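You operate a simulated robot arm through the tools that you are given. There is no shell and no other tool. Be economical: measure what you need, move in short steps, check, and stop when the job is done.

Carry out the task below with a simulated two-armed robot. There is one attempt and no reset: what you move stays moved.

Task
Warm the island's drying plate to the heat card's setting; once ready, put slide U3 under its lid.
Fine: close the lid and leave the plate on.

Only the result counts: the job must be done as asked and must still hold three seconds after the hand-in. Knocking over, shifting, dropping, spilling or breaking anything else fails it. A push-on lid holds only when it is set on centred and level and pressed home; a screw cap is set on level and turned clockwise until tight.

Robot
Two 7-joint arms with two-finger parallel grippers on one trunk, on a base that drives. Base frame: it is fixed to the floor where the robot stands at the start and does not move with it; the origin is under the middle of the robot, x ahead of it, y to its left, z up; the surface under the hand at the start is at about z = 0.88. Units: m, degrees, N and s.
The left shoulder is at the start at [0.064, 0.182, 1.137], the right one opposite. With the tool pointing down near the work surface each hand reaches from about 0.3 to 0.74 m from the robot's upright axis, wherever it stands, measured 20 degrees to its own side. Places, roughly: dark top of the drying plate [0.6, 0.1, 0.9]; drying plate [0.6, 0.1, 0.9]; heat card [0.8, 0, 0.9]; plate dial [0.5, 0.2, 0.9]; plate lid [0.6, 0.1, 1]; plate switch [0.5, 0, 0.9]. Payload 3.91 kg a hand.
The tool frame of a hand sits at the grasp point between the pads (the TCP): z along the fingers, y along the line on which they close. The tips reach 0.03 m beyond it. The gripper opens to 0.11 m. The fingers are 0.02 m wide and 0.01 m thick; the gripper's body (0.048 by 0.112 m) begins 0.055 m behind the TCP.
Orientation is that of the tool frame in the base frame, as a unit quaternion [w, x, y, z]. With the fingers straight down and closing along the base's y, the tool's x points along the base's -x, its y along +y and its z along -z.

Tools
- The arms move only by the tool nudge_tool. It takes "left_targets", "right_targets" or both (then of equal length, played together; a hand with none holds still); each is a list of rows, each an object of numbers (a shift or turn left out is 0, a gripper value left out holds the last): "x", "y", "z": the shift along the tool's x, y, z in m; "wx", "wy", "wz": the turn, a rotation vector about the tool's x, y, z in degrees; "jaw": the opening, from 0 (shut) to 1 (fully open). In form: [{"x": .., "y": .., "z": .., "wx": .., "wy": .., "wz": .., "jaw": ..}, ...]. A call has 1 to 12 rows; each row shifts and turns the commanded pose from where the row before left it, along the tool's axes as they then stand. Rows are played at 5 a second. More than 0.05 m and 8.6 degrees between two rows, or a gripper value outside its range, and nothing of the call is played. A pose out of reach is approached as far as the arm can. The call stops where the force on the tool passes 40 N (or 10 N more than at its start, if that is more) or the arm is blocked; 0.2 s more then pass. The fingers move at their own pace (about 0.072 m/s each) and stop on an object; they squeeze with about 23 N. The grip force told is the motor's: it shows also when the fingers shut on nothing. Time passes only in rows, and 0.2 s behind the last, so rows that do not move let the fingers close. It gives the time, the measured TCP pose, the force on the tool (base axes), the opening and the grip force at its end, in the units of the frame above (readings bear some noise), with the torque about the TCP (base axes, N m) and any sound that the robot's microphone picked up.
- Cameras (640 x 400 px; columns grow to the right, rows downward): "scene" is now at [0.2051, 0.021, 1.3475]; the picture's right is [0.24, -0.97, 0.00], its down [-0.38, -0.09, -0.92] and it looks along [0.90, 0.22, -0.39] (base axes); focal length 214 px, centre (320, 200). "left" rides on the left gripper at [0.073, -0.017, -0.103] in its tool frame; the picture's right is [0.23, 0.97, 0.00], its down [-0.76, 0.18, -0.62] and it looks along [-0.61, 0.14, 0.78] (tool axes); focal length 222 px, centre (320, 200). "right" rides on the right gripper at [0.072, 0.017, -0.103] in its tool frame; the picture's right is [-0.23, 0.97, 0.00], its down [-0.76, -0.18, -0.62] and it looks along [-0.61, -0.14, 0.78] (tool axes); focal length 222 px, centre (320, 200). There is no depth. A picture from a camera that has moved, and an enlarged one, comes with that camera's place and axes in the base frame and with its lens.
- camera(camera): a new picture of that camera. The clock stands still meanwhile.
- move_column(by): slides the trunk up (or, below 0, down) by that many m; the arms and the scene camera ride with it, the base frame stays. It gives what a move gives, with no picture.
- base_move(legs): drives the robot by 1 to 6 legs, each [ahead, left, turn to the left] in m, m and degrees, along the robot's own axes; the way and the turn of a leg run together, so that a leg with both is an arc; at most 1.5 m and 180 degrees a leg. The arms and the cameras ride along, it lands a little off, and it stops where it bumps. It gives what a move gives.
- head_to(pan, tilt): turns the head with the scene camera to pan (to the left, within 80 degrees either way) and tilt (down, from -29 to 69), counted from straight ahead of the robot. It gives what a move gives.
- zoom(camera, box): a new picture of the part [left, top, right, bottom] of that camera's present view, enlarged. The clock stands still meanwhile.
- close_job(): hands the job in; it is judged then, once.

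Go step by step. Nothing tells you exact positions but the pictures and the camera data: compare them with the known pose of the tool, close in by small moves and look again before you grip or let go. The budget is 120 turns and 100 pictures, counting those below and the enlarged ones. Unless the task says otherwise, let go and move clear before handing in, and close with one line.

The tools are called after "Call:" as name(argument=value, ...) on one line, values as JSON. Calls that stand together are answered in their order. nudge_tool: Moves the arms, as the interface text tells. Its arguments: {"type":"object","properties":{"left_targets":{"type":"array","items":{"type":"object","properties":{"x":{"type":"number"},"y":{"type":"number"},"z":{"type":"number"},"wx":{"type":"number"},"wy":{"type":"number"},"wz":{"type":"number"},"jaw":{"type":"number"}}}},"right_targets":{"type":"array","items":{"type":"object","properties":{"x":{"type":"number"},"y":{"type":"number"},"z":{"type":"number"},"wx":{"type":"number"},"wy":{"type":"number"},"wz":{"type":"number"},"jaw":{"type":"number"}}}}},"required":[]} The other tools are called the same way: move_column (by) slides the trunk up or down; base_move (legs) drives the base; head_to (pan, tilt) turns the head that bears the scene camera; camera (camera) takes a picture; zoom (camera, box) takes an enlarged picture of a part of a camera's view; close_job () hands the job in.

At the start:

```text
t: 0.0
left_ee_pos: [0.3283, 0.1621, 1.264]
left_orientation: [-0.001, -0.001, 1.0, -0.001]
left_wrist_force: [0.2, 0.9, -0.8]
left_torque: [-0.03, -0.01, 0.03]
left_grip_width: 0.1099
left_grasp_force: 0.0
right_ee_pos: [0.4223, -0.0916, 1.2178]
right_orientation: [0.001, 0.0, 1.0, 0.0]
right_wrist_force: [-0.8, 0.2, -0.4]
right_torque: [0.02, -0.03, 0.01]
right_grip_width: 0.1099
right_grasp_force: 0.1
trunk travel left (down, up): [-0.4, 0.114]
robot x, y, heading: [0.0024, 0.0003, 0.0]
head pan, tilt: [13.7, 22.8]
```

scene: 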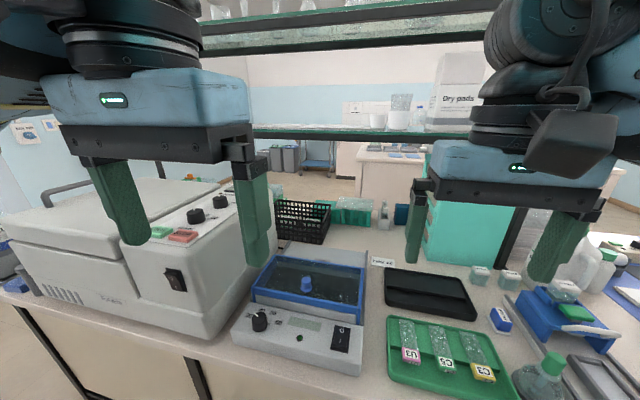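
right: 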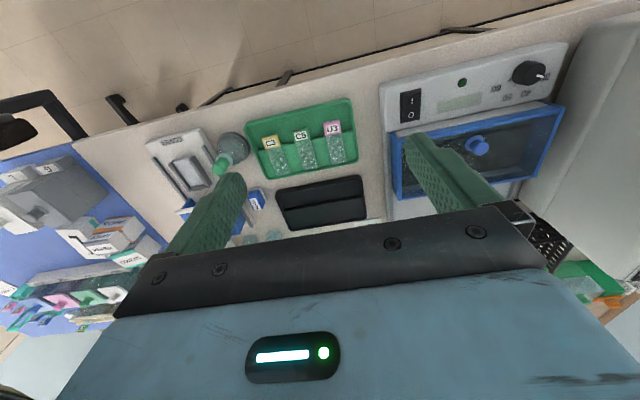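
left: 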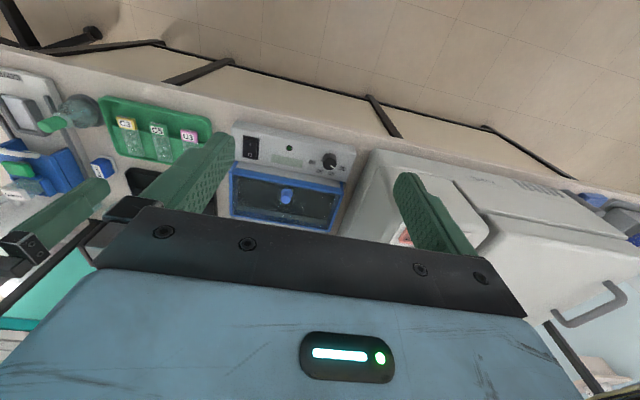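

I see the drying plate with a blue-framed lid, its dial on the left and its switch on the right, and the slide tray with U3, C5 and C3. I'll zoom in on the heat card, the plate panel and the slides.

Call:
zoom(camera="scene", box=[350, 240, 420, 284])

Call:
zoom(camera="scene", box=[220, 240, 380, 380])

Call:
zoom(camera="right", box=[370, 40, 570, 165])

Call:
zoom(camera="scene", box=[370, 300, 530, 400])

```text
9.09 times, centred on (385, 262) of scene
camera zoom: at [0.2051, 0.021, 1.3475], right [0.24, -0.97, 0.0], down [-0.38, -0.09, -0.92], along [0.9, 0.22, -0.39], focal length 1950 px, centre (-271, -364)
```

zoom: 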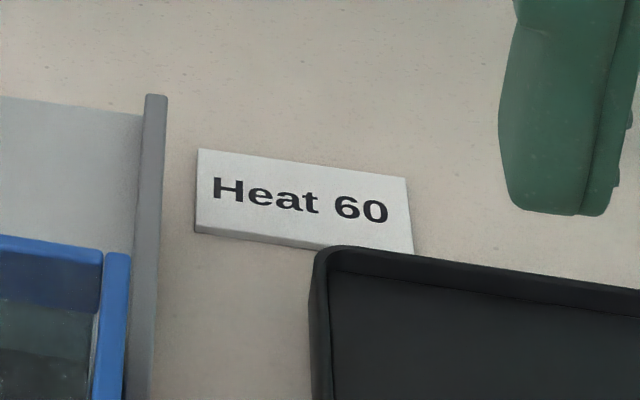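

```text
2.86 times, centred on (300, 310) of scene
camera zoom: at [0.2051, 0.021, 1.3475], right [0.24, -0.97, 0.0], down [-0.38, -0.09, -0.92], along [0.9, 0.22, -0.39], focal length 613 px, centre (377, -114)
```

zoom: 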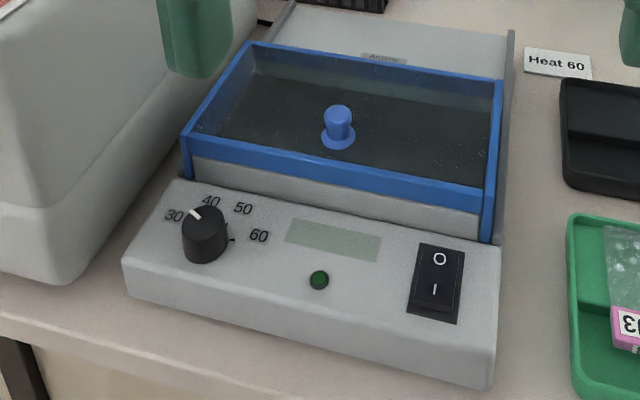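

```text
3.20 times, centred on (470, 102) of right
camera zoom: at [0.3489, -0.0748, 1.3193], right [0.23, 0.97, 0.0], down [0.76, -0.18, 0.62], along [0.61, -0.14, -0.78], focal length 711 px, centre (-160, 512)
```

zoom: 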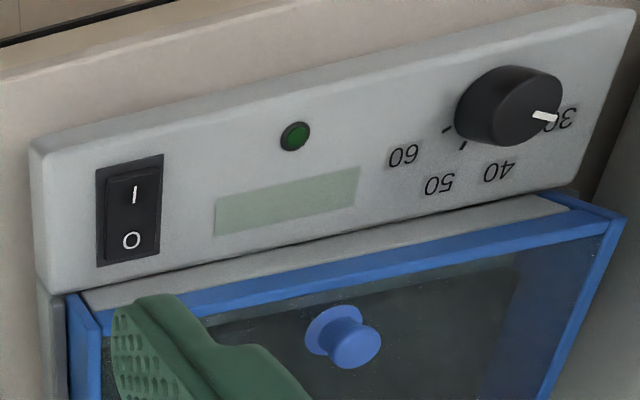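

```text
4.00 times, centred on (450, 350) of scene
camera zoom: at [0.2051, 0.021, 1.3475], right [0.24, -0.97, 0.0], down [-0.38, -0.09, -0.92], along [0.9, 0.22, -0.39], focal length 858 px, centre (-200, -400)
```

zoom: 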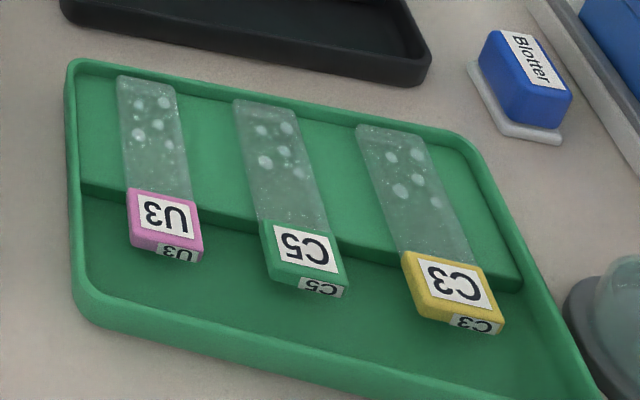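

The card says 60, and the dial now points near 30. I'll look more steeply down at the plate to see how the lid works.

Call:
head_to(pan=5, tilt=48)

Call:
camera(camera="scene")

Call:
zoom(camera="scene", box=[190, 100, 350, 200])

```text
t: 0.9
left_ee_pos: [0.3282, 0.163, 1.2618]
left_orientation: [-0.002, -0.003, 1.0, -0.001]
left_wrist_force: [-0.7, 0.2, -0.4]
left_torque: [0.01, 0.03, -0.02]
left_grip_width: 0.1099
left_grasp_force: 0.1
right_ee_pos: [0.4224, -0.0916, 1.2167]
right_orientation: [0.0, 0.0, 1.0, 0.001]
right_wrist_force: [-0.2, -0.5, 0.1]
right_torque: [0.06, 0.02, -0.01]
right_grip_width: 0.11
right_grasp_force: 0.2
trunk travel left (down, up): [-0.4, 0.114]
robot x, y, heading: [0.0019, 0.0004, 0.3]
head pan, tilt: [5.0, 48.0]
```

```text
92 pictures are left
camera scene: at [0.1981, 0.0104, 1.3183], right [0.13, -0.99, 0.0], down [-0.66, -0.09, -0.75], along [0.74, 0.1, -0.66], focal length 214 px, centre (320, 200)
```

scene: 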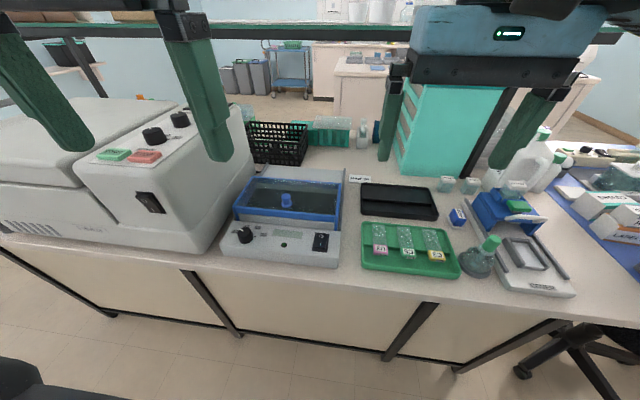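

```text
4.00 times, centred on (270, 150) of scene
camera zoom: at [0.1981, 0.0104, 1.3183], right [0.13, -0.99, 0.0], down [-0.66, -0.09, -0.75], along [0.74, 0.1, -0.66], focal length 858 px, centre (520, 400)
```

zoom: 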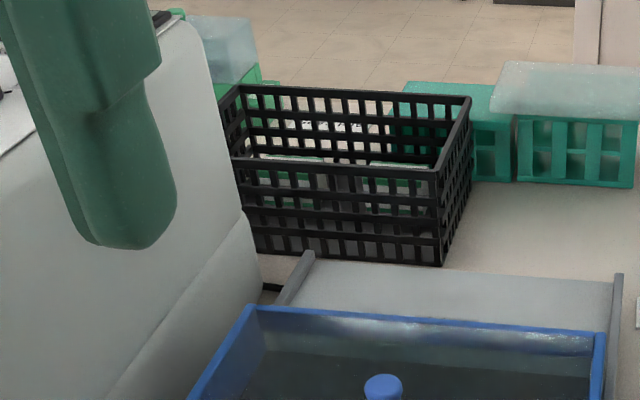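

Call:
zoom(camera="scene", box=[210, 160, 360, 275])

Call:
zoom(camera="right", box=[380, 90, 580, 215])

Call:
zoom(camera="left", box=[200, 115, 370, 245])

```text
3.48 times, centred on (285, 218) of scene
camera zoom: at [0.1981, 0.0104, 1.3183], right [0.13, -0.99, 0.0], down [-0.66, -0.09, -0.75], along [0.74, 0.1, -0.66], focal length 746 px, centre (442, 139)
```

zoom: 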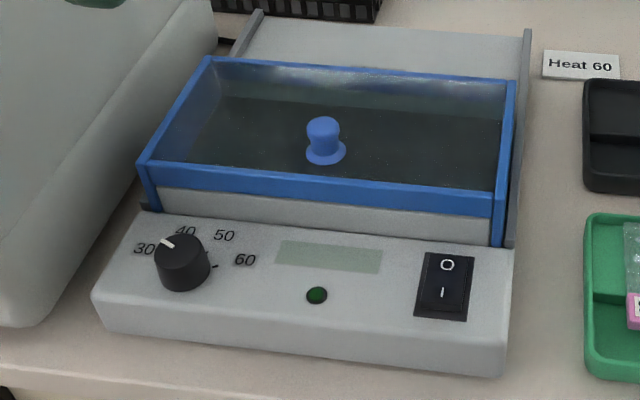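

```text
3.20 times, centred on (480, 152) of right
camera zoom: at [0.3488, -0.0748, 1.3192], right [0.23, 0.97, 0.0], down [0.76, -0.18, 0.62], along [0.61, -0.14, -0.78], focal length 711 px, centre (-192, 352)
```

zoom: 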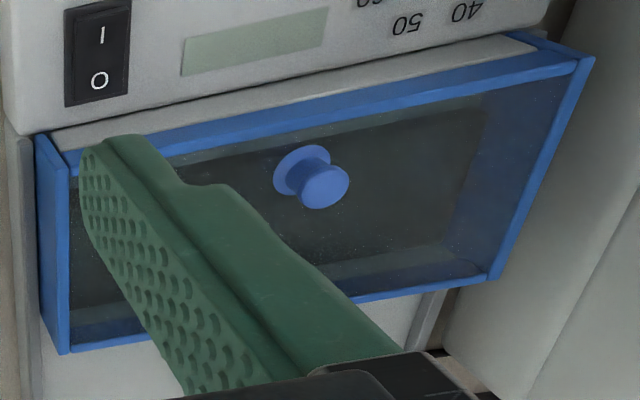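

```text
3.08 times, centred on (285, 180) of left
camera zoom: at [0.2571, 0.1458, 1.3648], right [-0.23, 0.97, 0.0], down [0.76, 0.18, 0.62], along [0.6, 0.14, -0.79], focal length 684 px, centre (428, 262)
```

zoom: 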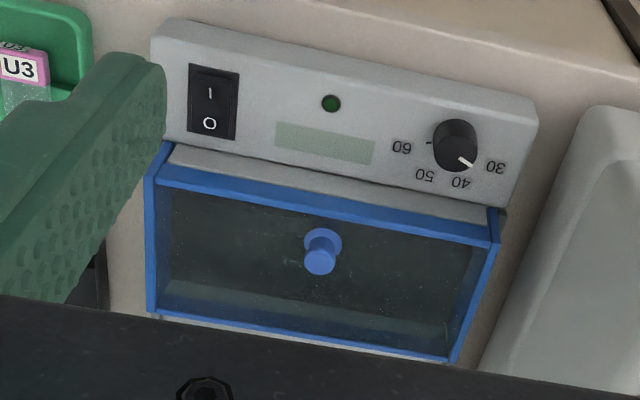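

The plate's lid seems to run between side rails, and the dial lies near [0.467, 0.213, 0.95]. I'll bring the left hand above the dial for a closer look, with the jaw partly closed.

Call:
nudge_tool(left_targets=[{"x": -0.023, "y": 0.008, "z": 0.03, "jaw": 0.5}, {"x": -0.023, "y": 0.008, "z": 0.03}, {"x": -0.023, "y": 0.008, "z": 0.03}, {"x": -0.023, "y": 0.008, "z": 0.03}, {"x": -0.023, "y": 0.008, "z": 0.03}, {"x": -0.023, "y": 0.008, "z": 0.03}])

Call:
camera(camera="left")

Call:
camera(camera="scene")

```text
t: 2.3
left_ee_pos: [0.4679, 0.2102, 1.0816]
left_orientation: [0.0, -0.001, 1.0, -0.001]
left_wrist_force: [0.8, 0.2, 0.2]
left_torque: [0.04, 0.02, -0.01]
left_grip_width: 0.055
left_grasp_force: 0.1
right_ee_pos: [0.4226, -0.0911, 1.2171]
right_orientation: [0.001, 0.0, 1.0, 0.0]
right_wrist_force: [0.1, -0.4, 0.0]
right_torque: [0.01, 0.0, 0.03]
right_grip_width: 0.11
right_grasp_force: 0.1
trunk travel left (down, up): [-0.4, 0.114]
robot x, y, heading: [-0.0015, 0.0021, 0.1]
head pan, tilt: [5.0, 48.0]
```

```text
87 pictures are left
camera left: at [0.3951, 0.1941, 1.1846], right [-0.23, 0.97, 0.0], down [0.76, 0.18, 0.62], along [0.61, 0.14, -0.78], focal length 222 px, centre (320, 200)
```

left: 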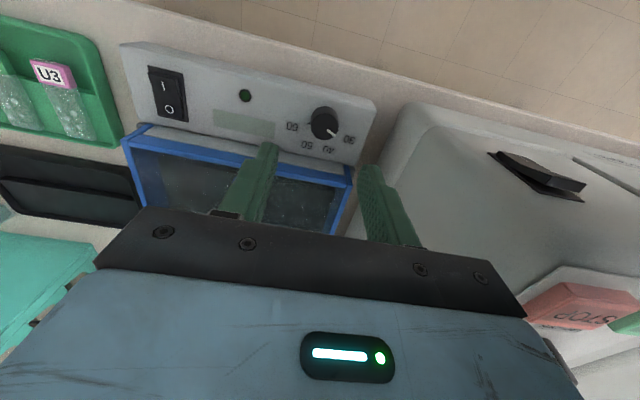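

```text
86 pictures are left
camera scene: at [0.1942, 0.0064, 1.3092], right [0.09, -1.0, 0.0], down [-0.74, -0.07, -0.67], along [0.67, 0.06, -0.74], focal length 214 px, centre (320, 200)
```

scene: 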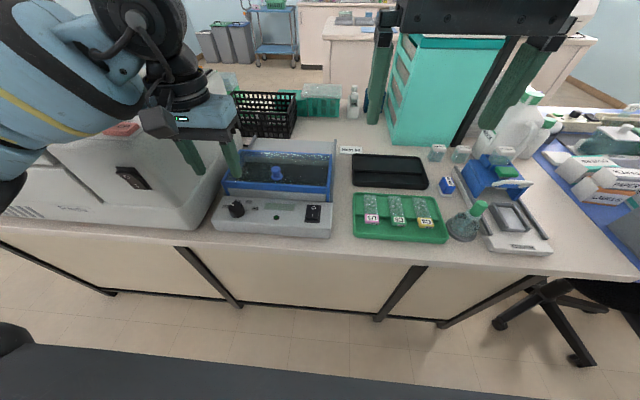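

The dial is confirmed at about [0.468, 0.215]. I'll zoom in to read the pointer and the ticks.

Call:
zoom(camera="left", box=[260, 85, 420, 185])

Call:
zoom(camera="scene", box=[180, 130, 360, 242])

```text
4.00 times, centred on (340, 135) of left
camera zoom: at [0.3951, 0.1941, 1.1846], right [-0.23, 0.97, 0.0], down [0.76, 0.18, 0.62], along [0.61, 0.14, -0.78], focal length 888 px, centre (240, 460)
```

zoom: 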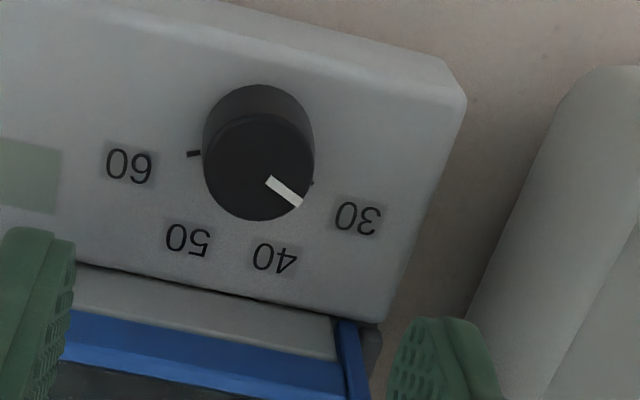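

```text
3.56 times, centred on (270, 186) of scene
camera zoom: at [0.1942, 0.0064, 1.3092], right [0.09, -1.0, 0.0], down [-0.74, -0.07, -0.67], along [0.67, 0.06, -0.74], focal length 763 px, centre (498, 250)
```

zoom: 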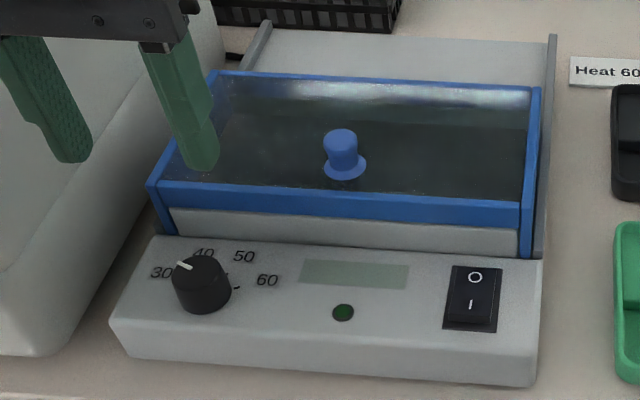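

The pointer is at 30 (about +64° from straight ahead) and 60 is at about −64°, so the dial needs roughly 128° clockwise. I'll centre over it, pre-turn the wrist by −60° and look again.

Call:
nudge_tool(left_targets=[{"y": 0.0045, "z": 0.01}, {"wz": -7.6, "z": 0.005}, {"wz": -7.6, "z": 0.005}, {"wz": -7.6, "z": 0.005}, {"wz": -7.6, "z": 0.005}, {"wz": -7.6, "z": 0.005}, {"wz": -7.6, "z": 0.005}, {"wz": -7.6, "z": 0.005}, {"wz": -7.6, "z": 0.005}])

Call:
camera(camera="left")

```text
t: 4.3
left_ee_pos: [0.4633, 0.2161, 1.0377]
left_orientation: [0.004, -0.509, 0.861, -0.005]
left_wrist_force: [-0.6, -0.1, -0.7]
left_torque: [-0.03, 0.01, 0.01]
left_grip_width: 0.0552
left_grasp_force: 0.0
right_ee_pos: [0.4189, -0.0928, 1.2189]
right_orientation: [0.002, 0.0, 1.0, 0.0]
right_wrist_force: [0.5, -0.2, 0.2]
right_torque: [0.03, 0.02, 0.0]
right_grip_width: 0.1103
right_grasp_force: 0.0
trunk travel left (down, up): [-0.4, 0.114]
robot x, y, heading: [0.0035, -0.0021, -0.1]
head pan, tilt: [5.0, 48.0]
```

```text
83 pictures are left
camera left: at [0.4419, 0.1433, 1.1408], right [-0.96, 0.27, -0.01], down [0.2, 0.75, 0.62], along [0.18, 0.6, -0.78], focal length 222 px, centre (320, 200)
```

left: 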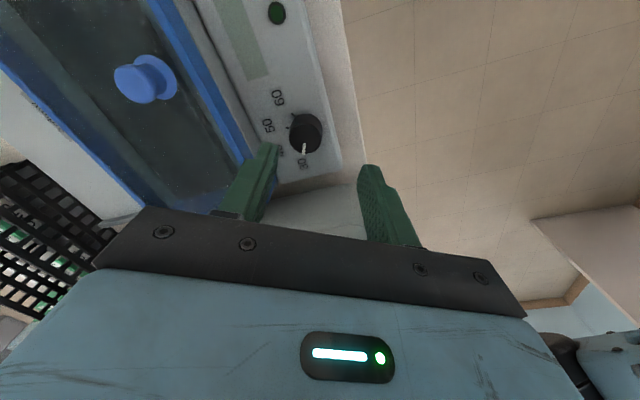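

Call:
zoom(camera="left", box=[240, 80, 400, 180])

```text
4.00 times, centred on (320, 130) of left
camera zoom: at [0.4419, 0.1433, 1.1408], right [-0.96, 0.27, -0.01], down [0.2, 0.75, 0.62], along [0.18, 0.6, -0.78], focal length 888 px, centre (320, 480)
```

zoom: 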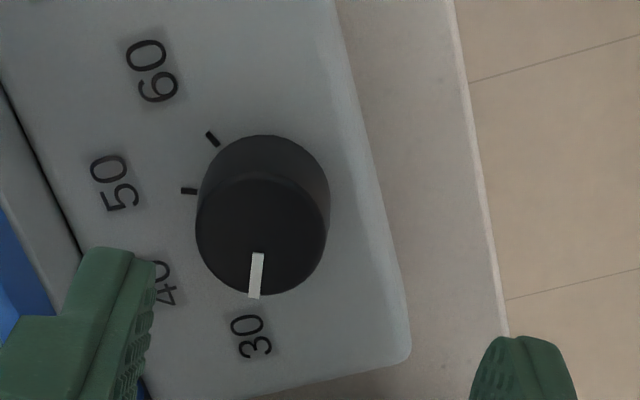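

Zoomed measurements from both views agree that the dial is at about [0.477, 0.219]. I'll shift there, go partway down and check.

Call:
nudge_tool(left_targets=[{"x": -0.009, "y": -0.0104}, {"z": 0.02}, {"z": 0.018}, {}])

Call:
zoom(camera="left", box=[200, 80, 440, 230])

```text
t: 5.5
left_ee_pos: [0.4706, 0.2101, 1.0262]
left_orientation: [0.03, -0.503, 0.863, -0.027]
left_wrist_force: [0.7, -0.5, -0.3]
left_torque: [-0.02, 0.04, 0.0]
left_grip_width: 0.0549
left_grasp_force: 0.0
right_ee_pos: [0.4055, -0.0968, 1.219]
right_orientation: [0.005, -0.001, 1.0, 0.003]
right_wrist_force: [-0.2, 0.9, -0.5]
right_torque: [0.02, 0.0, 0.02]
right_grip_width: 0.1102
right_grasp_force: 0.0
trunk travel left (down, up): [-0.4, 0.114]
robot x, y, heading: [-0.0016, -0.0059, 0.2]
head pan, tilt: [5.0, 48.0]
stopped in row 4 (left hand): the arm was blocked; the commanded pose is now the measured one
```

```text
2.67 times, centred on (320, 155) of left
camera zoom: at [0.4396, 0.1403, 1.1287], right [-0.96, 0.28, -0.08], down [0.17, 0.76, 0.63], along [0.24, 0.58, -0.78], focal length 592 px, centre (320, 320)
```

zoom: 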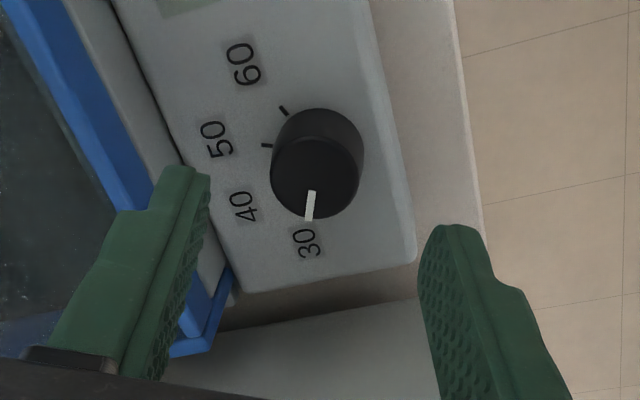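

The arm was blocked by something, with no force at the tool. I'll look at the whole arm in the scene view.

Call:
head_to(pan=30, tilt=35)

Call:
camera(camera="scene")

Call:
camera(camera="right")

```text
t: 6.4
left_ee_pos: [0.4689, 0.2098, 1.0253]
left_orientation: [0.029, -0.503, 0.864, -0.025]
left_wrist_force: [0.3, 0.7, 0.2]
left_torque: [0.0, 0.01, 0.0]
left_grip_width: 0.055
left_grasp_force: 0.1
right_ee_pos: [0.4062, -0.0979, 1.222]
right_orientation: [0.007, -0.001, 1.0, 0.002]
right_wrist_force: [0.3, -0.9, 0.0]
right_torque: [0.02, 0.01, 0.02]
right_grip_width: 0.1103
right_grasp_force: 0.0
trunk travel left (down, up): [-0.4, 0.114]
robot x, y, heading: [-0.0006, -0.0011, 0.4]
head pan, tilt: [30.0, 35.0]
```

```text
80 pictures are left
camera scene: at [0.1724, 0.0359, 1.3311], right [0.5, -0.87, 0.0], down [-0.49, -0.28, -0.83], along [0.72, 0.41, -0.56], focal length 214 px, centre (320, 200)
```

scene: 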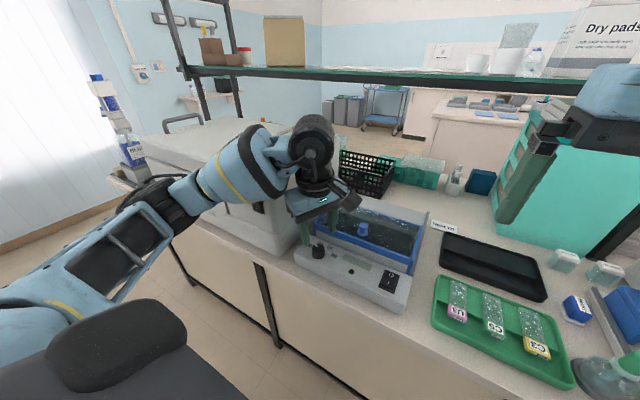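

```text
79 pictures are left
camera right: at [0.3302, -0.0817, 1.3237], right [0.23, 0.97, 0.01], down [0.75, -0.18, 0.63], along [0.62, -0.14, -0.77], focal length 222 px, centre (320, 200)
```

right: 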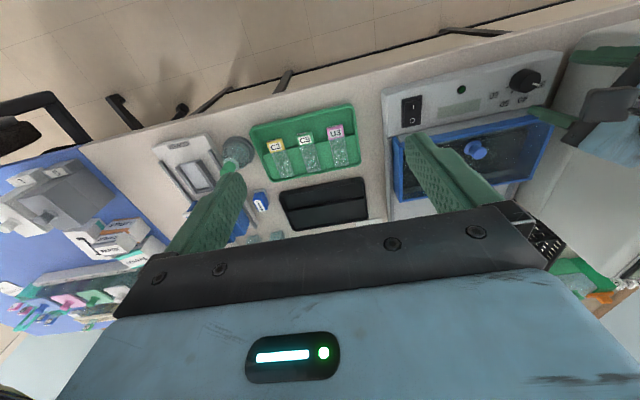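

The left forearm is leaning on the instrument to the left, so the left arm is the wrong one for the dial. I'll lift it away and use the right arm for the work.

Call:
nudge_tool(left_targets=[{"z": -0.03}, {"z": -0.04}, {"z": -0.04}, {"z": -0.03, "wz": 7.6}, {"z": -0.03, "wz": 7.6}, {"z": -0.03, "wz": 7.6}, {"wz": 7.6}, {"wz": 7.6}, {"wz": 7.6}, {"wz": 7.6}, {"wz": 7.6}])

```text
t: 8.8
left_ee_pos: [0.4736, 0.2219, 1.2161]
left_orientation: [0.026, -0.001, 1.0, -0.008]
left_wrist_force: [0.8, 0.1, -0.1]
left_torque: [0.05, 0.0, -0.04]
left_grip_width: 0.0552
left_grasp_force: 0.1
right_ee_pos: [0.4212, -0.0915, 1.2161]
right_orientation: [0.0, -0.001, 1.0, 0.0]
right_wrist_force: [0.2, -0.1, -0.2]
right_torque: [0.03, 0.0, -0.01]
right_grip_width: 0.1101
right_grasp_force: 0.0
trunk travel left (down, up): [-0.4, 0.114]
robot x, y, heading: [0.002, -0.0007, -0.1]
head pan, tilt: [30.0, 35.0]
```

Free again. I'll park the left hand back, left and high, and bring the right hand towards the switch and dial.

Call:
nudge_tool(left_targets=[{"x": 0.03, "y": 0.02, "z": -0.02}, {"x": 0.03, "y": 0.03, "z": -0.02}, {"x": 0.03, "y": 0.03, "z": -0.02}, {"x": 0.03, "y": 0.03, "z": -0.01}, {"x": 0.03, "y": 0.03, "z": -0.01}, {"x": 0.02, "y": 0.03}])

Call:
camera(camera="scene")

```text
t: 10.2
left_ee_pos: [0.332, 0.3442, 1.2231]
left_orientation: [0.028, -0.002, 1.0, -0.009]
left_wrist_force: [0.2, 1.1, 0.7]
left_torque: [0.0, 0.03, -0.01]
left_grip_width: 0.0552
left_grasp_force: 0.0
left hand out of reach, approached as far as the arm can: row 4, 5, 6
right_ee_pos: [0.4212, -0.0917, 1.2169]
right_orientation: [0.001, 0.0, 1.0, 0.0]
right_wrist_force: [-0.7, 0.2, -0.3]
right_torque: [0.0, -0.02, -0.01]
right_grip_width: 0.1099
right_grasp_force: 0.1
trunk travel left (down, up): [-0.4, 0.114]
robot x, y, heading: [0.0011, -0.0024, -0.0]
head pan, tilt: [30.0, 35.0]
```

```text
78 pictures are left
camera scene: at [0.1904, 0.044, 1.3283], right [0.5, -0.87, 0.0], down [-0.5, -0.29, -0.82], along [0.71, 0.41, -0.57], focal length 214 px, centre (320, 200)
```

scene: 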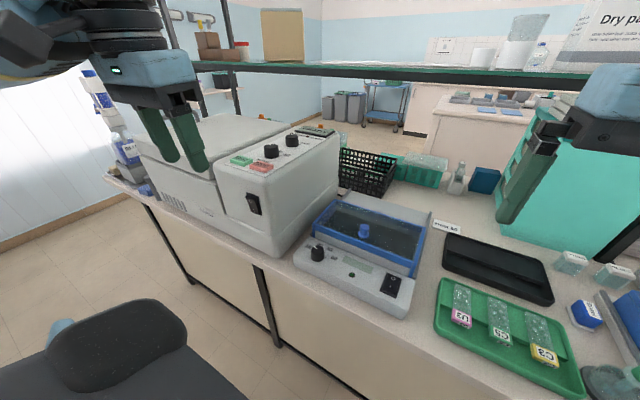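

The left arm is clear. I'll bring the right hand over the dial, jaw half open.

Call:
nudge_tool(right_targets=[{"x": -0.007, "y": 0.039, "z": 0.012, "jaw": 0.5}, {"x": -0.007, "y": 0.039, "z": 0.012}, {"x": -0.007, "y": 0.039, "z": 0.012}, {"x": -0.007, "y": 0.039, "z": 0.012}, {"x": -0.007, "y": 0.039, "z": 0.012}, {"x": -0.007, "y": 0.039, "z": 0.012}, {"x": -0.007, "y": 0.039, "z": 0.012}, {"x": -0.007, "y": 0.039, "z": 0.012}, {}])

Call:
camera(camera="right")

Call:
camera(camera="scene")

```text
t: 11.9
left_ee_pos: [0.333, 0.3419, 1.2237]
left_orientation: [0.028, 0.0, 1.0, -0.011]
left_wrist_force: [0.2, 0.0, 1.1]
left_torque: [-0.01, 0.05, 0.0]
left_grip_width: 0.0549
left_grasp_force: 0.0
right_ee_pos: [0.5348, 0.0938, 1.1504]
right_orientation: [-0.006, 0.088, 0.996, 0.025]
right_wrist_force: [0.2, -1.2, -0.6]
right_torque: [0.01, 0.01, -0.02]
right_grip_width: 0.0551
right_grasp_force: 0.1
right hand out of reach, approached as far as the arm can: row 7, 8
trunk travel left (down, up): [-0.4, 0.114]
robot x, y, heading: [0.0, 0.0019, -0.1]
head pan, tilt: [30.0, 35.0]
stopped in row 8 (right hand): the arm was blocked; the commanded pose is now the measured one
```

```text
77 pictures are left
camera right: at [0.4674, 0.1187, 1.2552], right [0.4, 0.92, 0.04], down [0.72, -0.34, 0.6], along [0.57, -0.21, -0.8], focal length 222 px, centre (320, 200)
```

right: 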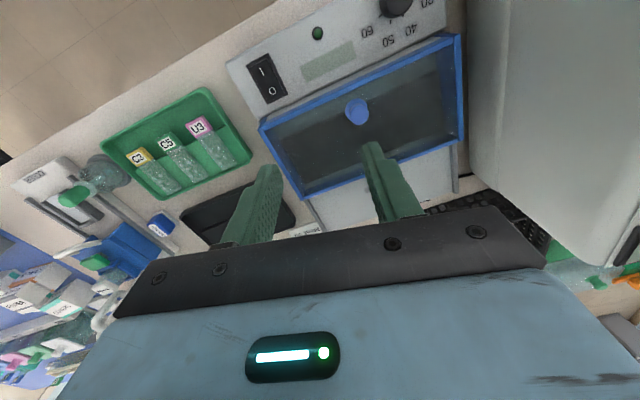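

```text
76 pictures are left
camera scene: at [0.1906, 0.043, 1.3284], right [0.5, -0.87, 0.0], down [-0.5, -0.29, -0.82], along [0.71, 0.41, -0.57], focal length 214 px, centre (320, 200)
```

scene: 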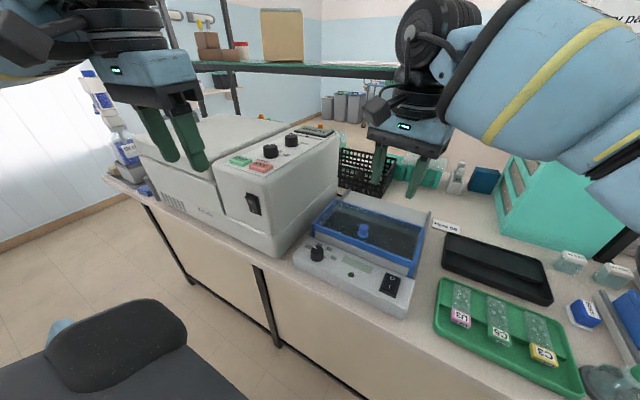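

The right arm can't cross that far, so I should drive the robot left. I'll bring the right hand back first and check the floor to the left.

Call:
nudge_tool(right_targets=[{"x": 0.007, "y": -0.025, "z": -0.01}, {"x": 0.015, "y": -0.04, "z": -0.012}, {"x": 0.02, "y": -0.04, "z": -0.012}, {"x": 0.02, "y": -0.04, "z": -0.012, "wz": 5}, {"x": 0.02, "y": -0.03, "z": -0.012, "wz": 5}, {"x": 0.02}])

Call:
head_to(pan=75, tilt=55)

Call:
camera(camera="scene")

```text
t: 13.3
left_ee_pos: [0.3328, 0.3446, 1.2231]
left_orientation: [0.026, -0.001, 1.0, -0.011]
left_wrist_force: [0.6, -0.3, 0.2]
left_torque: [-0.02, 0.01, -0.01]
left_grip_width: 0.055
left_grasp_force: 0.1
right_ee_pos: [0.4026, -0.0526, 1.204]
right_orientation: [-0.008, 0.173, 0.985, 0.023]
right_wrist_force: [0.4, 0.2, -0.3]
right_torque: [-0.02, 0.01, 0.0]
right_grip_width: 0.055
right_grasp_force: 0.1
trunk travel left (down, up): [-0.4, 0.114]
robot x, y, heading: [0.0032, 0.0028, -0.0]
head pan, tilt: [30.0, 35.0]
```

```text
t: 14.4
left_ee_pos: [0.3322, 0.343, 1.2236]
left_orientation: [0.028, 0.0, 1.0, -0.011]
left_wrist_force: [-0.8, 0.0, 0.0]
left_torque: [0.0, 0.01, -0.01]
left_grip_width: 0.0549
left_grasp_force: 0.1
right_ee_pos: [0.4014, -0.0543, 1.2039]
right_orientation: [-0.007, 0.173, 0.985, 0.024]
right_wrist_force: [0.0, 0.5, -0.6]
right_torque: [-0.01, -0.01, 0.0]
right_grip_width: 0.0547
right_grasp_force: 0.2
trunk travel left (down, up): [-0.4, 0.114]
robot x, y, heading: [0.0002, -0.002, -0.0]
head pan, tilt: [75.0, 55.0]
```

```text
75 pictures are left
camera scene: at [0.1334, 0.0685, 1.3001], right [0.97, -0.26, 0.0], down [-0.21, -0.79, -0.57], along [0.15, 0.55, -0.82], focal length 214 px, centre (320, 200)
```

scene: 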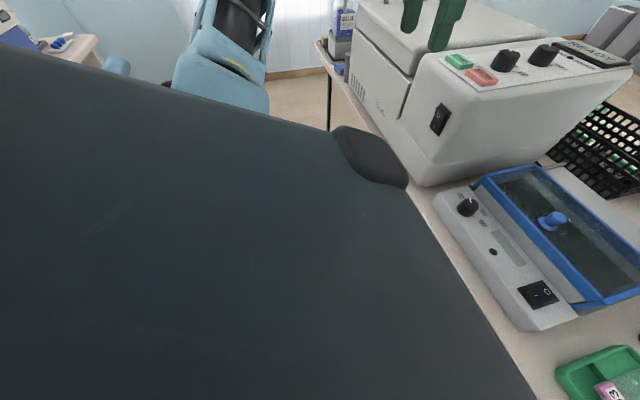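

That dark area is the robot's own torso and the floor to the left is free. I'll straighten the right hand and drive 0.27 m left. The left fingertips at 1.19 clear the instrument's top, which is about 1.12.

Call:
nudge_tool(right_targets=[{"wx": 0.9, "wy": -0.27, "wz": -6.6}, {"wx": 0.9, "wy": -0.27, "wz": -6.6}, {"wx": 0.9, "wy": -0.27, "wz": -6.6}])

Call:
base_move(legs=[[0, 0.27, 0]])

Call:
head_to(pan=-10, tilt=45)

Call:
camera(camera="scene")

Call:
camera(camera="right")

```text
t: 15.2
left_ee_pos: [0.3334, 0.3439, 1.223]
left_orientation: [0.028, -0.001, 1.0, -0.011]
left_wrist_force: [0.7, 0.2, -0.6]
left_torque: [0.01, 0.0, 0.01]
left_grip_width: 0.0552
left_grasp_force: 0.1
right_ee_pos: [0.402, -0.055, 1.2032]
right_orientation: [0.0, 0.0, 1.0, 0.0]
right_wrist_force: [-0.3, -0.7, -0.6]
right_torque: [0.0, 0.0, 0.01]
right_grip_width: 0.0549
right_grasp_force: 0.0
trunk travel left (down, up): [-0.4, 0.114]
robot x, y, heading: [0.0002, 0.0005, 0.0]
head pan, tilt: [75.0, 55.0]
```

```text
t: 18.1
left_ee_pos: [0.3332, 0.613, 1.2232]
left_orientation: [0.027, -0.001, 1.0, -0.01]
left_wrist_force: [-0.8, 0.9, 0.0]
left_torque: [-0.02, 0.01, 0.0]
left_grip_width: 0.0549
left_grasp_force: 0.1
right_ee_pos: [0.4034, 0.216, 1.2035]
right_orientation: [-0.002, 0.0, 1.0, 0.001]
right_wrist_force: [0.3, -0.4, -0.2]
right_torque: [0.0, 0.02, 0.01]
right_grip_width: 0.0552
right_grasp_force: 0.0
trunk travel left (down, up): [-0.4, 0.114]
robot x, y, heading: [0.0001, 0.2758, 0.3]
head pan, tilt: [75.0, 55.0]
```

```text
t: 19.7
left_ee_pos: [0.3319, 0.6131, 1.2242]
left_orientation: [0.028, -0.002, 1.0, -0.01]
left_wrist_force: [-0.2, -0.3, -0.3]
left_torque: [0.0, -0.01, -0.01]
left_grip_width: 0.0548
left_grasp_force: 0.0
right_ee_pos: [0.4023, 0.2165, 1.2041]
right_orientation: [-0.001, 0.0, 1.0, 0.001]
right_wrist_force: [0.9, 0.1, -0.8]
right_torque: [-0.01, 0.0, 0.03]
right_grip_width: 0.0549
right_grasp_force: 0.1
trunk travel left (down, up): [-0.4, 0.114]
robot x, y, heading: [-0.0027, 0.2685, 0.2]
head pan, tilt: [-10.0, 45.0]
```

```text
74 pictures are left
camera scene: at [0.1945, 0.2555, 1.3135], right [-0.17, -0.99, 0.0], down [-0.7, 0.12, -0.71], along [0.7, -0.12, -0.71], focal length 214 px, centre (320, 200)
```

scene: 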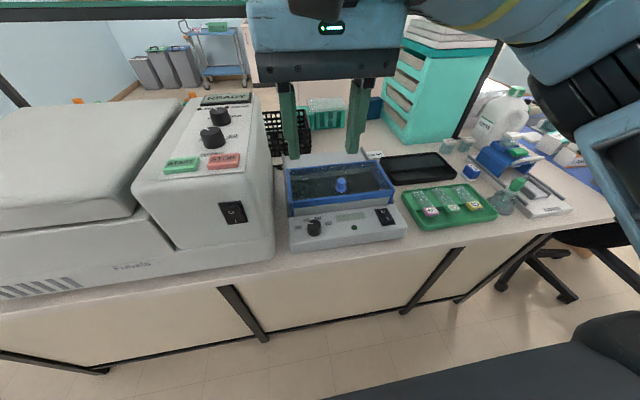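

```text
73 pictures are left
camera right: at [0.3295, 0.2329, 1.3059], right [0.23, 0.97, 0.0], down [0.76, -0.18, 0.62], along [0.61, -0.14, -0.78], focal length 222 px, centre (320, 200)
```

right: 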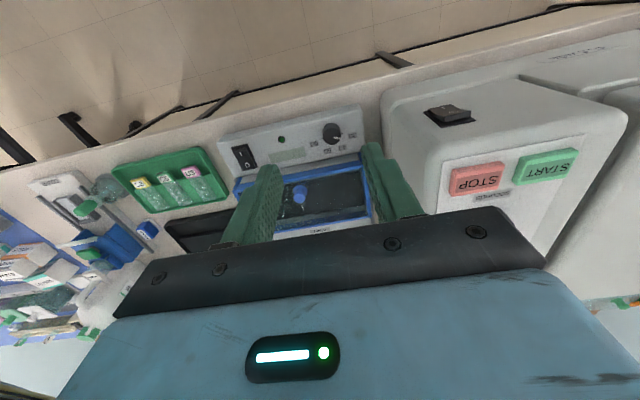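

The right arm now faces the dial, which sits at about [0.474, 0.221]. I'll move above it and pre-turn the wrist by −96° so the turn ends with the wrist camera away from the instrument.

Call:
nudge_tool(right_targets=[{"x": -0.036, "y": 0.002, "z": 0.03}, {"x": -0.036, "y": 0.002, "z": 0.03}, {"z": 0.04}, {"z": 0.04}])

Call:
nudge_tool(right_targets=[{"wz": -8}, {"wz": -8}, {"wz": -8}, {"wz": -8}, {"wz": -8}, {"wz": -8}, {"wz": -8}, {"wz": -8}, {"wz": -8}, {"wz": -8}, {"wz": -8}, {"wz": -8}])

Call:
camera(camera="right")

Call:
camera(camera="scene")

```text
t: 20.7
left_ee_pos: [0.3337, 0.613, 1.2239]
left_orientation: [0.026, -0.001, 1.0, -0.01]
left_wrist_force: [0.4, 0.0, -0.1]
left_torque: [0.01, 0.04, 0.01]
left_grip_width: 0.0549
left_grasp_force: 0.0
right_ee_pos: [0.4782, 0.2195, 1.0642]
right_orientation: [-0.001, -0.001, 1.0, 0.001]
right_wrist_force: [0.2, -0.2, 0.5]
right_torque: [0.01, -0.04, 0.01]
right_grip_width: 0.0553
right_grasp_force: 0.0
trunk travel left (down, up): [-0.4, 0.114]
robot x, y, heading: [-0.0005, 0.2683, 0.0]
head pan, tilt: [-10.0, 45.0]
```

```text
t: 23.3
left_ee_pos: [0.3319, 0.6136, 1.2225]
left_orientation: [0.028, -0.001, 1.0, -0.011]
left_wrist_force: [0.0, -0.5, -0.8]
left_torque: [-0.04, 0.01, -0.02]
left_grip_width: 0.0552
left_grasp_force: 0.0
right_ee_pos: [0.4552, 0.2235, 1.065]
right_orientation: [0.0, -0.61, 0.792, 0.003]
right_wrist_force: [0.0, 0.2, -0.4]
right_torque: [0.01, 0.02, 0.01]
right_grip_width: 0.0552
right_grasp_force: 0.0
right hand out of reach, approached as far as the arm can: row 9, 10, 11, 12
trunk travel left (down, up): [-0.4, 0.114]
robot x, y, heading: [0.0019, 0.2664, 0.2]
head pan, tilt: [-10.0, 45.0]
```

```text
72 pictures are left
camera right: at [0.4196, 0.157, 1.1673], right [-0.88, 0.47, 0.0], down [0.37, 0.69, 0.62], along [0.29, 0.55, -0.78], focal length 222 px, centre (320, 200)
```

right: 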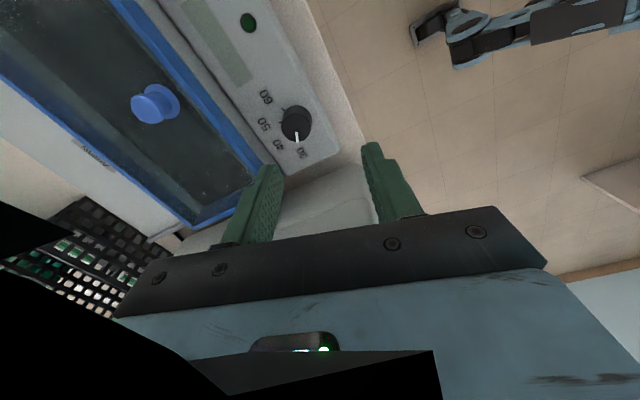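

```text
71 pictures are left
camera scene: at [0.1942, 0.2555, 1.3135], right [-0.17, -0.99, 0.0], down [-0.7, 0.12, -0.71], along [0.7, -0.12, -0.71], focal length 214 px, centre (320, 200)
```

scene: 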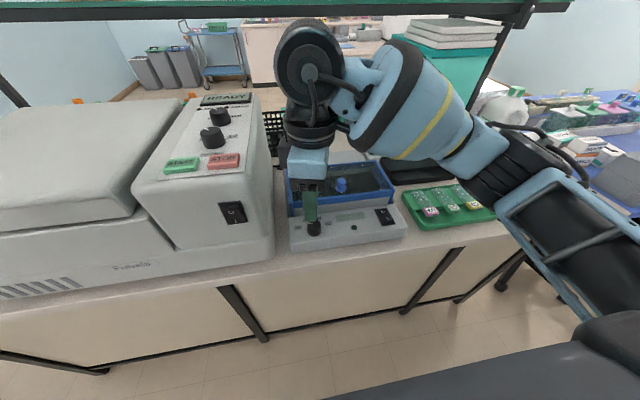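

The wrist stops at about −75°. I'll turn the command back to −72° and re-measure the dial.

Call:
nudge_tool(right_targets=[{"wz": 8}, {"wz": 8}, {"wz": 8}, {}])

Call:
zoom(camera="right", box=[220, 70, 420, 195])

```text
t: 24.3
left_ee_pos: [0.3327, 0.614, 1.2232]
left_orientation: [0.027, -0.001, 1.0, -0.01]
left_wrist_force: [-0.1, 0.0, 0.0]
left_torque: [0.04, 0.0, 0.04]
left_grip_width: 0.055
left_grasp_force: 0.1
right_ee_pos: [0.4542, 0.2228, 1.0651]
right_orientation: [0.0, -0.432, 0.902, 0.002]
right_wrist_force: [-1.1, -0.2, 0.2]
right_torque: [0.05, -0.01, -0.01]
right_grip_width: 0.0548
right_grasp_force: 0.1
trunk travel left (down, up): [-0.4, 0.114]
robot x, y, heading: [-0.0008, 0.2714, -0.1]
head pan, tilt: [-10.0, 45.0]
```

```text
3.20 times, centred on (320, 132) of right
camera zoom: at [0.3957, 0.1757, 1.1674], right [-0.61, 0.79, 0.0], down [0.62, 0.48, 0.62], along [0.49, 0.39, -0.78], focal length 711 px, centre (320, 416)
```

zoom: 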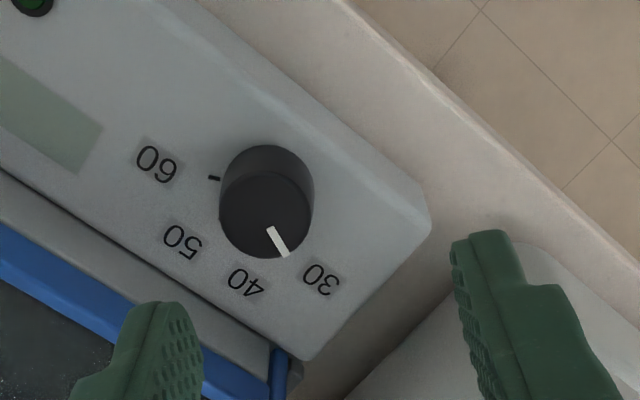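

Call:
nudge_tool(right_targets=[{"x": -0.0107, "y": -0.0196}, {"wz": -7}, {"wz": -7}, {"z": 0.03}, {"z": 0.02}, {}])

Call:
camera(camera="right")

Call:
zoom(camera="scene", box=[250, 140, 410, 250])

```text
t: 25.7
left_ee_pos: [0.3325, 0.6128, 1.2244]
left_orientation: [0.028, -0.001, 1.0, -0.01]
left_wrist_force: [-0.8, 0.4, 0.1]
left_torque: [-0.02, -0.01, 0.01]
left_grip_width: 0.055
left_grasp_force: 0.0
right_ee_pos: [0.4764, 0.2196, 1.0145]
right_orientation: [0.0, -0.539, 0.843, 0.002]
right_wrist_force: [-0.8, -0.4, 0.3]
right_torque: [-0.01, -0.02, -0.01]
right_grip_width: 0.0551
right_grasp_force: 0.0
trunk travel left (down, up): [-0.4, 0.114]
robot x, y, heading: [-0.0, 0.2691, -0.0]
head pan, tilt: [-10.0, 45.0]
```

```text
69 pictures are left
camera right: at [0.431, 0.1603, 1.117], right [-0.79, 0.61, 0.0], down [0.48, 0.62, 0.62], along [0.38, 0.49, -0.78], focal length 222 px, centre (320, 200)
```

right: 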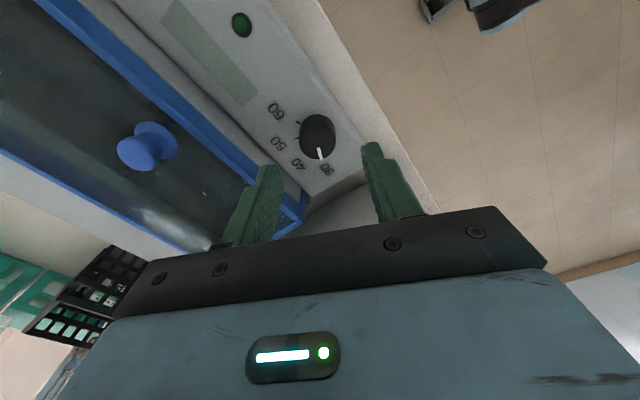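

```text
3.64 times, centred on (330, 195) of scene
camera zoom: at [0.1944, 0.2555, 1.3135], right [-0.17, -0.99, 0.0], down [-0.7, 0.12, -0.71], along [0.7, -0.12, -0.71], focal length 780 px, centre (284, 218)
```

zoom: 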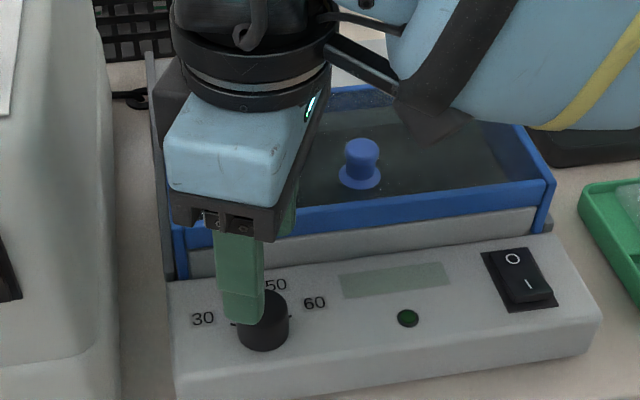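

Alignment is good. I'll descend to the knob, then grip.

Call:
nudge_tool(right_targets=[{"z": 0.025}, {"z": 0.022}, {}])

Call:
camera(camera="right")

```text
t: 26.5
left_ee_pos: [0.3325, 0.6134, 1.2235]
left_orientation: [0.026, -0.001, 1.0, -0.01]
left_wrist_force: [1.1, -0.5, 0.4]
left_torque: [0.0, 0.0, 0.03]
left_grip_width: 0.0551
left_grasp_force: 0.0
right_ee_pos: [0.4782, 0.2196, 0.9676]
right_orientation: [0.0, -0.538, 0.843, 0.002]
right_wrist_force: [-0.7, 0.1, -0.6]
right_torque: [-0.01, -0.01, 0.02]
right_grip_width: 0.0551
right_grasp_force: 0.1
trunk travel left (down, up): [-0.4, 0.114]
robot x, y, heading: [-0.001, 0.268, 0.2]
head pan, tilt: [-10.0, 45.0]
```

```text
67 pictures are left
camera right: at [0.4311, 0.1603, 1.0702], right [-0.79, 0.62, 0.0], down [0.48, 0.61, 0.62], along [0.38, 0.49, -0.78], focal length 222 px, centre (320, 200)
```

right: 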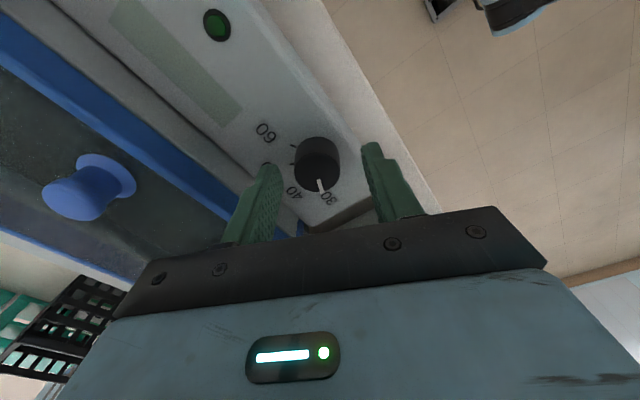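

Call:
nudge_tool(right_targets=[{"z": 0.009}, {"jaw": 0.1}, {}, {}])

```text
t: 27.5
left_ee_pos: [0.3341, 0.6127, 1.2227]
left_orientation: [0.026, -0.002, 1.0, -0.01]
left_wrist_force: [0.3, -0.5, -0.2]
left_torque: [-0.02, 0.01, -0.04]
left_grip_width: 0.0549
left_grasp_force: 0.1
right_ee_pos: [0.4799, 0.2186, 0.9587]
right_orientation: [0.0, -0.537, 0.844, 0.001]
right_wrist_force: [11.2, -4.6, 0.2]
right_torque: [-0.19, -0.48, -0.03]
right_grip_width: 0.0312
right_grasp_force: 45.1
trunk travel left (down, up): [-0.4, 0.114]
robot x, y, heading: [0.0031, 0.2699, 0.2]
head pan, tilt: [-10.0, 45.0]
```

The knob is gripped, with a slight side load. I'll relieve it and turn clockwise 64° in steps.

Call:
nudge_tool(right_targets=[{"y": -0.002}, {"wz": 8}, {"wz": 8}, {"wz": 8}, {"wz": 8}, {"wz": 8}, {"wz": 8}, {"wz": 8}, {"wz": 8}])

Call:
camera(camera="right")

```text
t: 29.5
left_ee_pos: [0.3326, 0.6148, 1.2227]
left_orientation: [0.028, 0.0, 1.0, -0.01]
left_wrist_force: [0.2, 0.0, -0.1]
left_torque: [0.0, -0.01, -0.01]
left_grip_width: 0.055
left_grasp_force: 0.0
right_ee_pos: [0.4789, 0.2197, 0.9578]
right_orientation: [-0.002, -0.008, 1.0, 0.0]
right_wrist_force: [1.0, 7.5, -9.0]
right_torque: [0.33, -0.72, 0.01]
right_grip_width: 0.0312
right_grasp_force: 45.2
trunk travel left (down, up): [-0.4, 0.114]
robot x, y, heading: [0.0005, 0.2701, 0.3]
head pan, tilt: [-10.0, 45.0]
```

```text
66 pictures are left
camera right: at [0.4057, 0.2346, 1.0607], right [0.21, 0.98, 0.0], down [0.77, -0.17, 0.62], along [0.61, -0.13, -0.78], focal length 222 px, centre (320, 200)
```

right: 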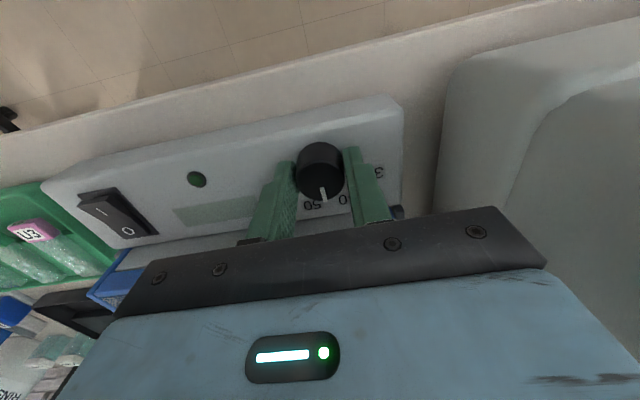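

The knob turned about 64° and the pointer is now straight ahead. I'll release, turn the hand back 64° and regrip for the second half.

Call:
nudge_tool(right_targets=[{"jaw": 0.5}, {}, {"z": -0.03}, {"wz": -8}, {"wz": -8}, {"wz": -8}, {"wz": -8}, {"wz": -8}, {"wz": -8}, {"wz": -8}, {"wz": -7}])

Call:
zoom(camera="right", box=[220, 70, 420, 195])

```text
t: 31.9
left_ee_pos: [0.3329, 0.6129, 1.224]
left_orientation: [0.027, -0.002, 1.0, -0.011]
left_wrist_force: [0.0, -0.7, -0.8]
left_torque: [-0.01, 0.0, 0.0]
left_grip_width: 0.0551
left_grasp_force: 0.1
right_ee_pos: [0.4785, 0.2171, 0.9884]
right_orientation: [-0.002, -0.531, 0.847, 0.001]
right_wrist_force: [0.4, 0.2, -0.1]
right_torque: [0.0, -0.01, -0.01]
right_grip_width: 0.0548
right_grasp_force: 0.1
trunk travel left (down, up): [-0.4, 0.114]
robot x, y, heading: [-0.0005, 0.2652, 0.1]
head pan, tilt: [-10.0, 45.0]
```

```text
3.20 times, centred on (320, 132) of right
camera zoom: at [0.4312, 0.1594, 1.091], right [-0.78, 0.63, 0.0], down [0.49, 0.61, 0.62], along [0.39, 0.49, -0.78], focal length 711 px, centre (320, 416)
```

zoom: 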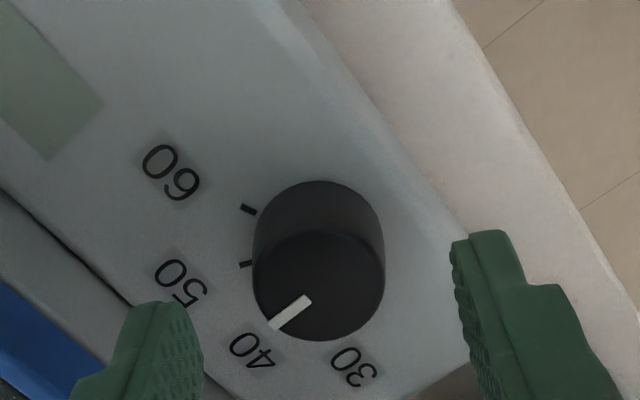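

The pointer now sits midway (about −2°), and the 60 tick is at about −64°. I'll regrip and turn another 62°.

Call:
nudge_tool(right_targets=[{"z": 0.03}, {"jaw": 0.1}, {}, {}, {"wz": 7.8}, {"wz": 7.8}, {"wz": 7.8}, {"wz": 7.8}, {"wz": 7.8}, {"wz": 7.8}, {"wz": 7.8}, {"wz": 7.8}])

Call:
nudge_tool(right_targets=[{"jaw": 0.5}, {}, {"z": -0.04}, {"x": 0.01, "z": -0.03}])

Call:
zoom(camera="right", box=[160, 50, 420, 210])

```text
t: 34.5
left_ee_pos: [0.332, 0.6147, 1.2232]
left_orientation: [0.027, -0.002, 1.0, -0.01]
left_wrist_force: [0.1, 0.0, 0.3]
left_torque: [-0.01, -0.03, -0.02]
left_grip_width: 0.0551
left_grasp_force: 0.1
right_ee_pos: [0.4773, 0.2191, 0.9574]
right_orientation: [-0.002, -0.015, 1.0, 0.002]
right_wrist_force: [-7.8, 9.6, -12.3]
right_torque: [0.45, -0.34, 0.04]
right_grip_width: 0.031
right_grasp_force: 44.9
trunk travel left (down, up): [-0.4, 0.114]
robot x, y, heading: [-0.0047, 0.2693, 0.2]
head pan, tilt: [-10.0, 45.0]
```

```text
t: 35.5
left_ee_pos: [0.3308, 0.6144, 1.2229]
left_orientation: [0.027, -0.002, 1.0, -0.011]
left_wrist_force: [-1.2, 0.7, 0.1]
left_torque: [-0.03, 0.04, 0.01]
left_grip_width: 0.0552
left_grasp_force: 0.0
right_ee_pos: [0.4689, 0.2192, 1.0296]
right_orientation: [-0.001, -0.015, 1.0, 0.001]
right_wrist_force: [0.1, 0.4, 0.0]
right_torque: [-0.01, 0.01, 0.0]
right_grip_width: 0.0549
right_grasp_force: 0.0
trunk travel left (down, up): [-0.4, 0.114]
robot x, y, heading: [0.0009, 0.2695, 0.2]
head pan, tilt: [-10.0, 45.0]
```

```text
2.46 times, centred on (290, 130) of right
camera zoom: at [0.3957, 0.2335, 1.1317], right [0.2, 0.98, 0.0], down [0.77, -0.16, 0.62], along [0.61, -0.12, -0.78], focal length 547 px, centre (394, 372)
```

zoom: 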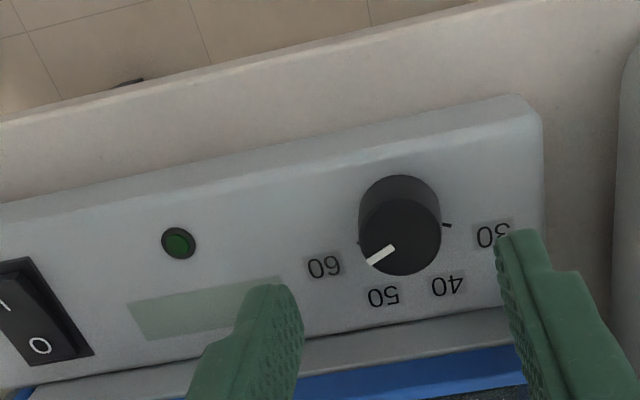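

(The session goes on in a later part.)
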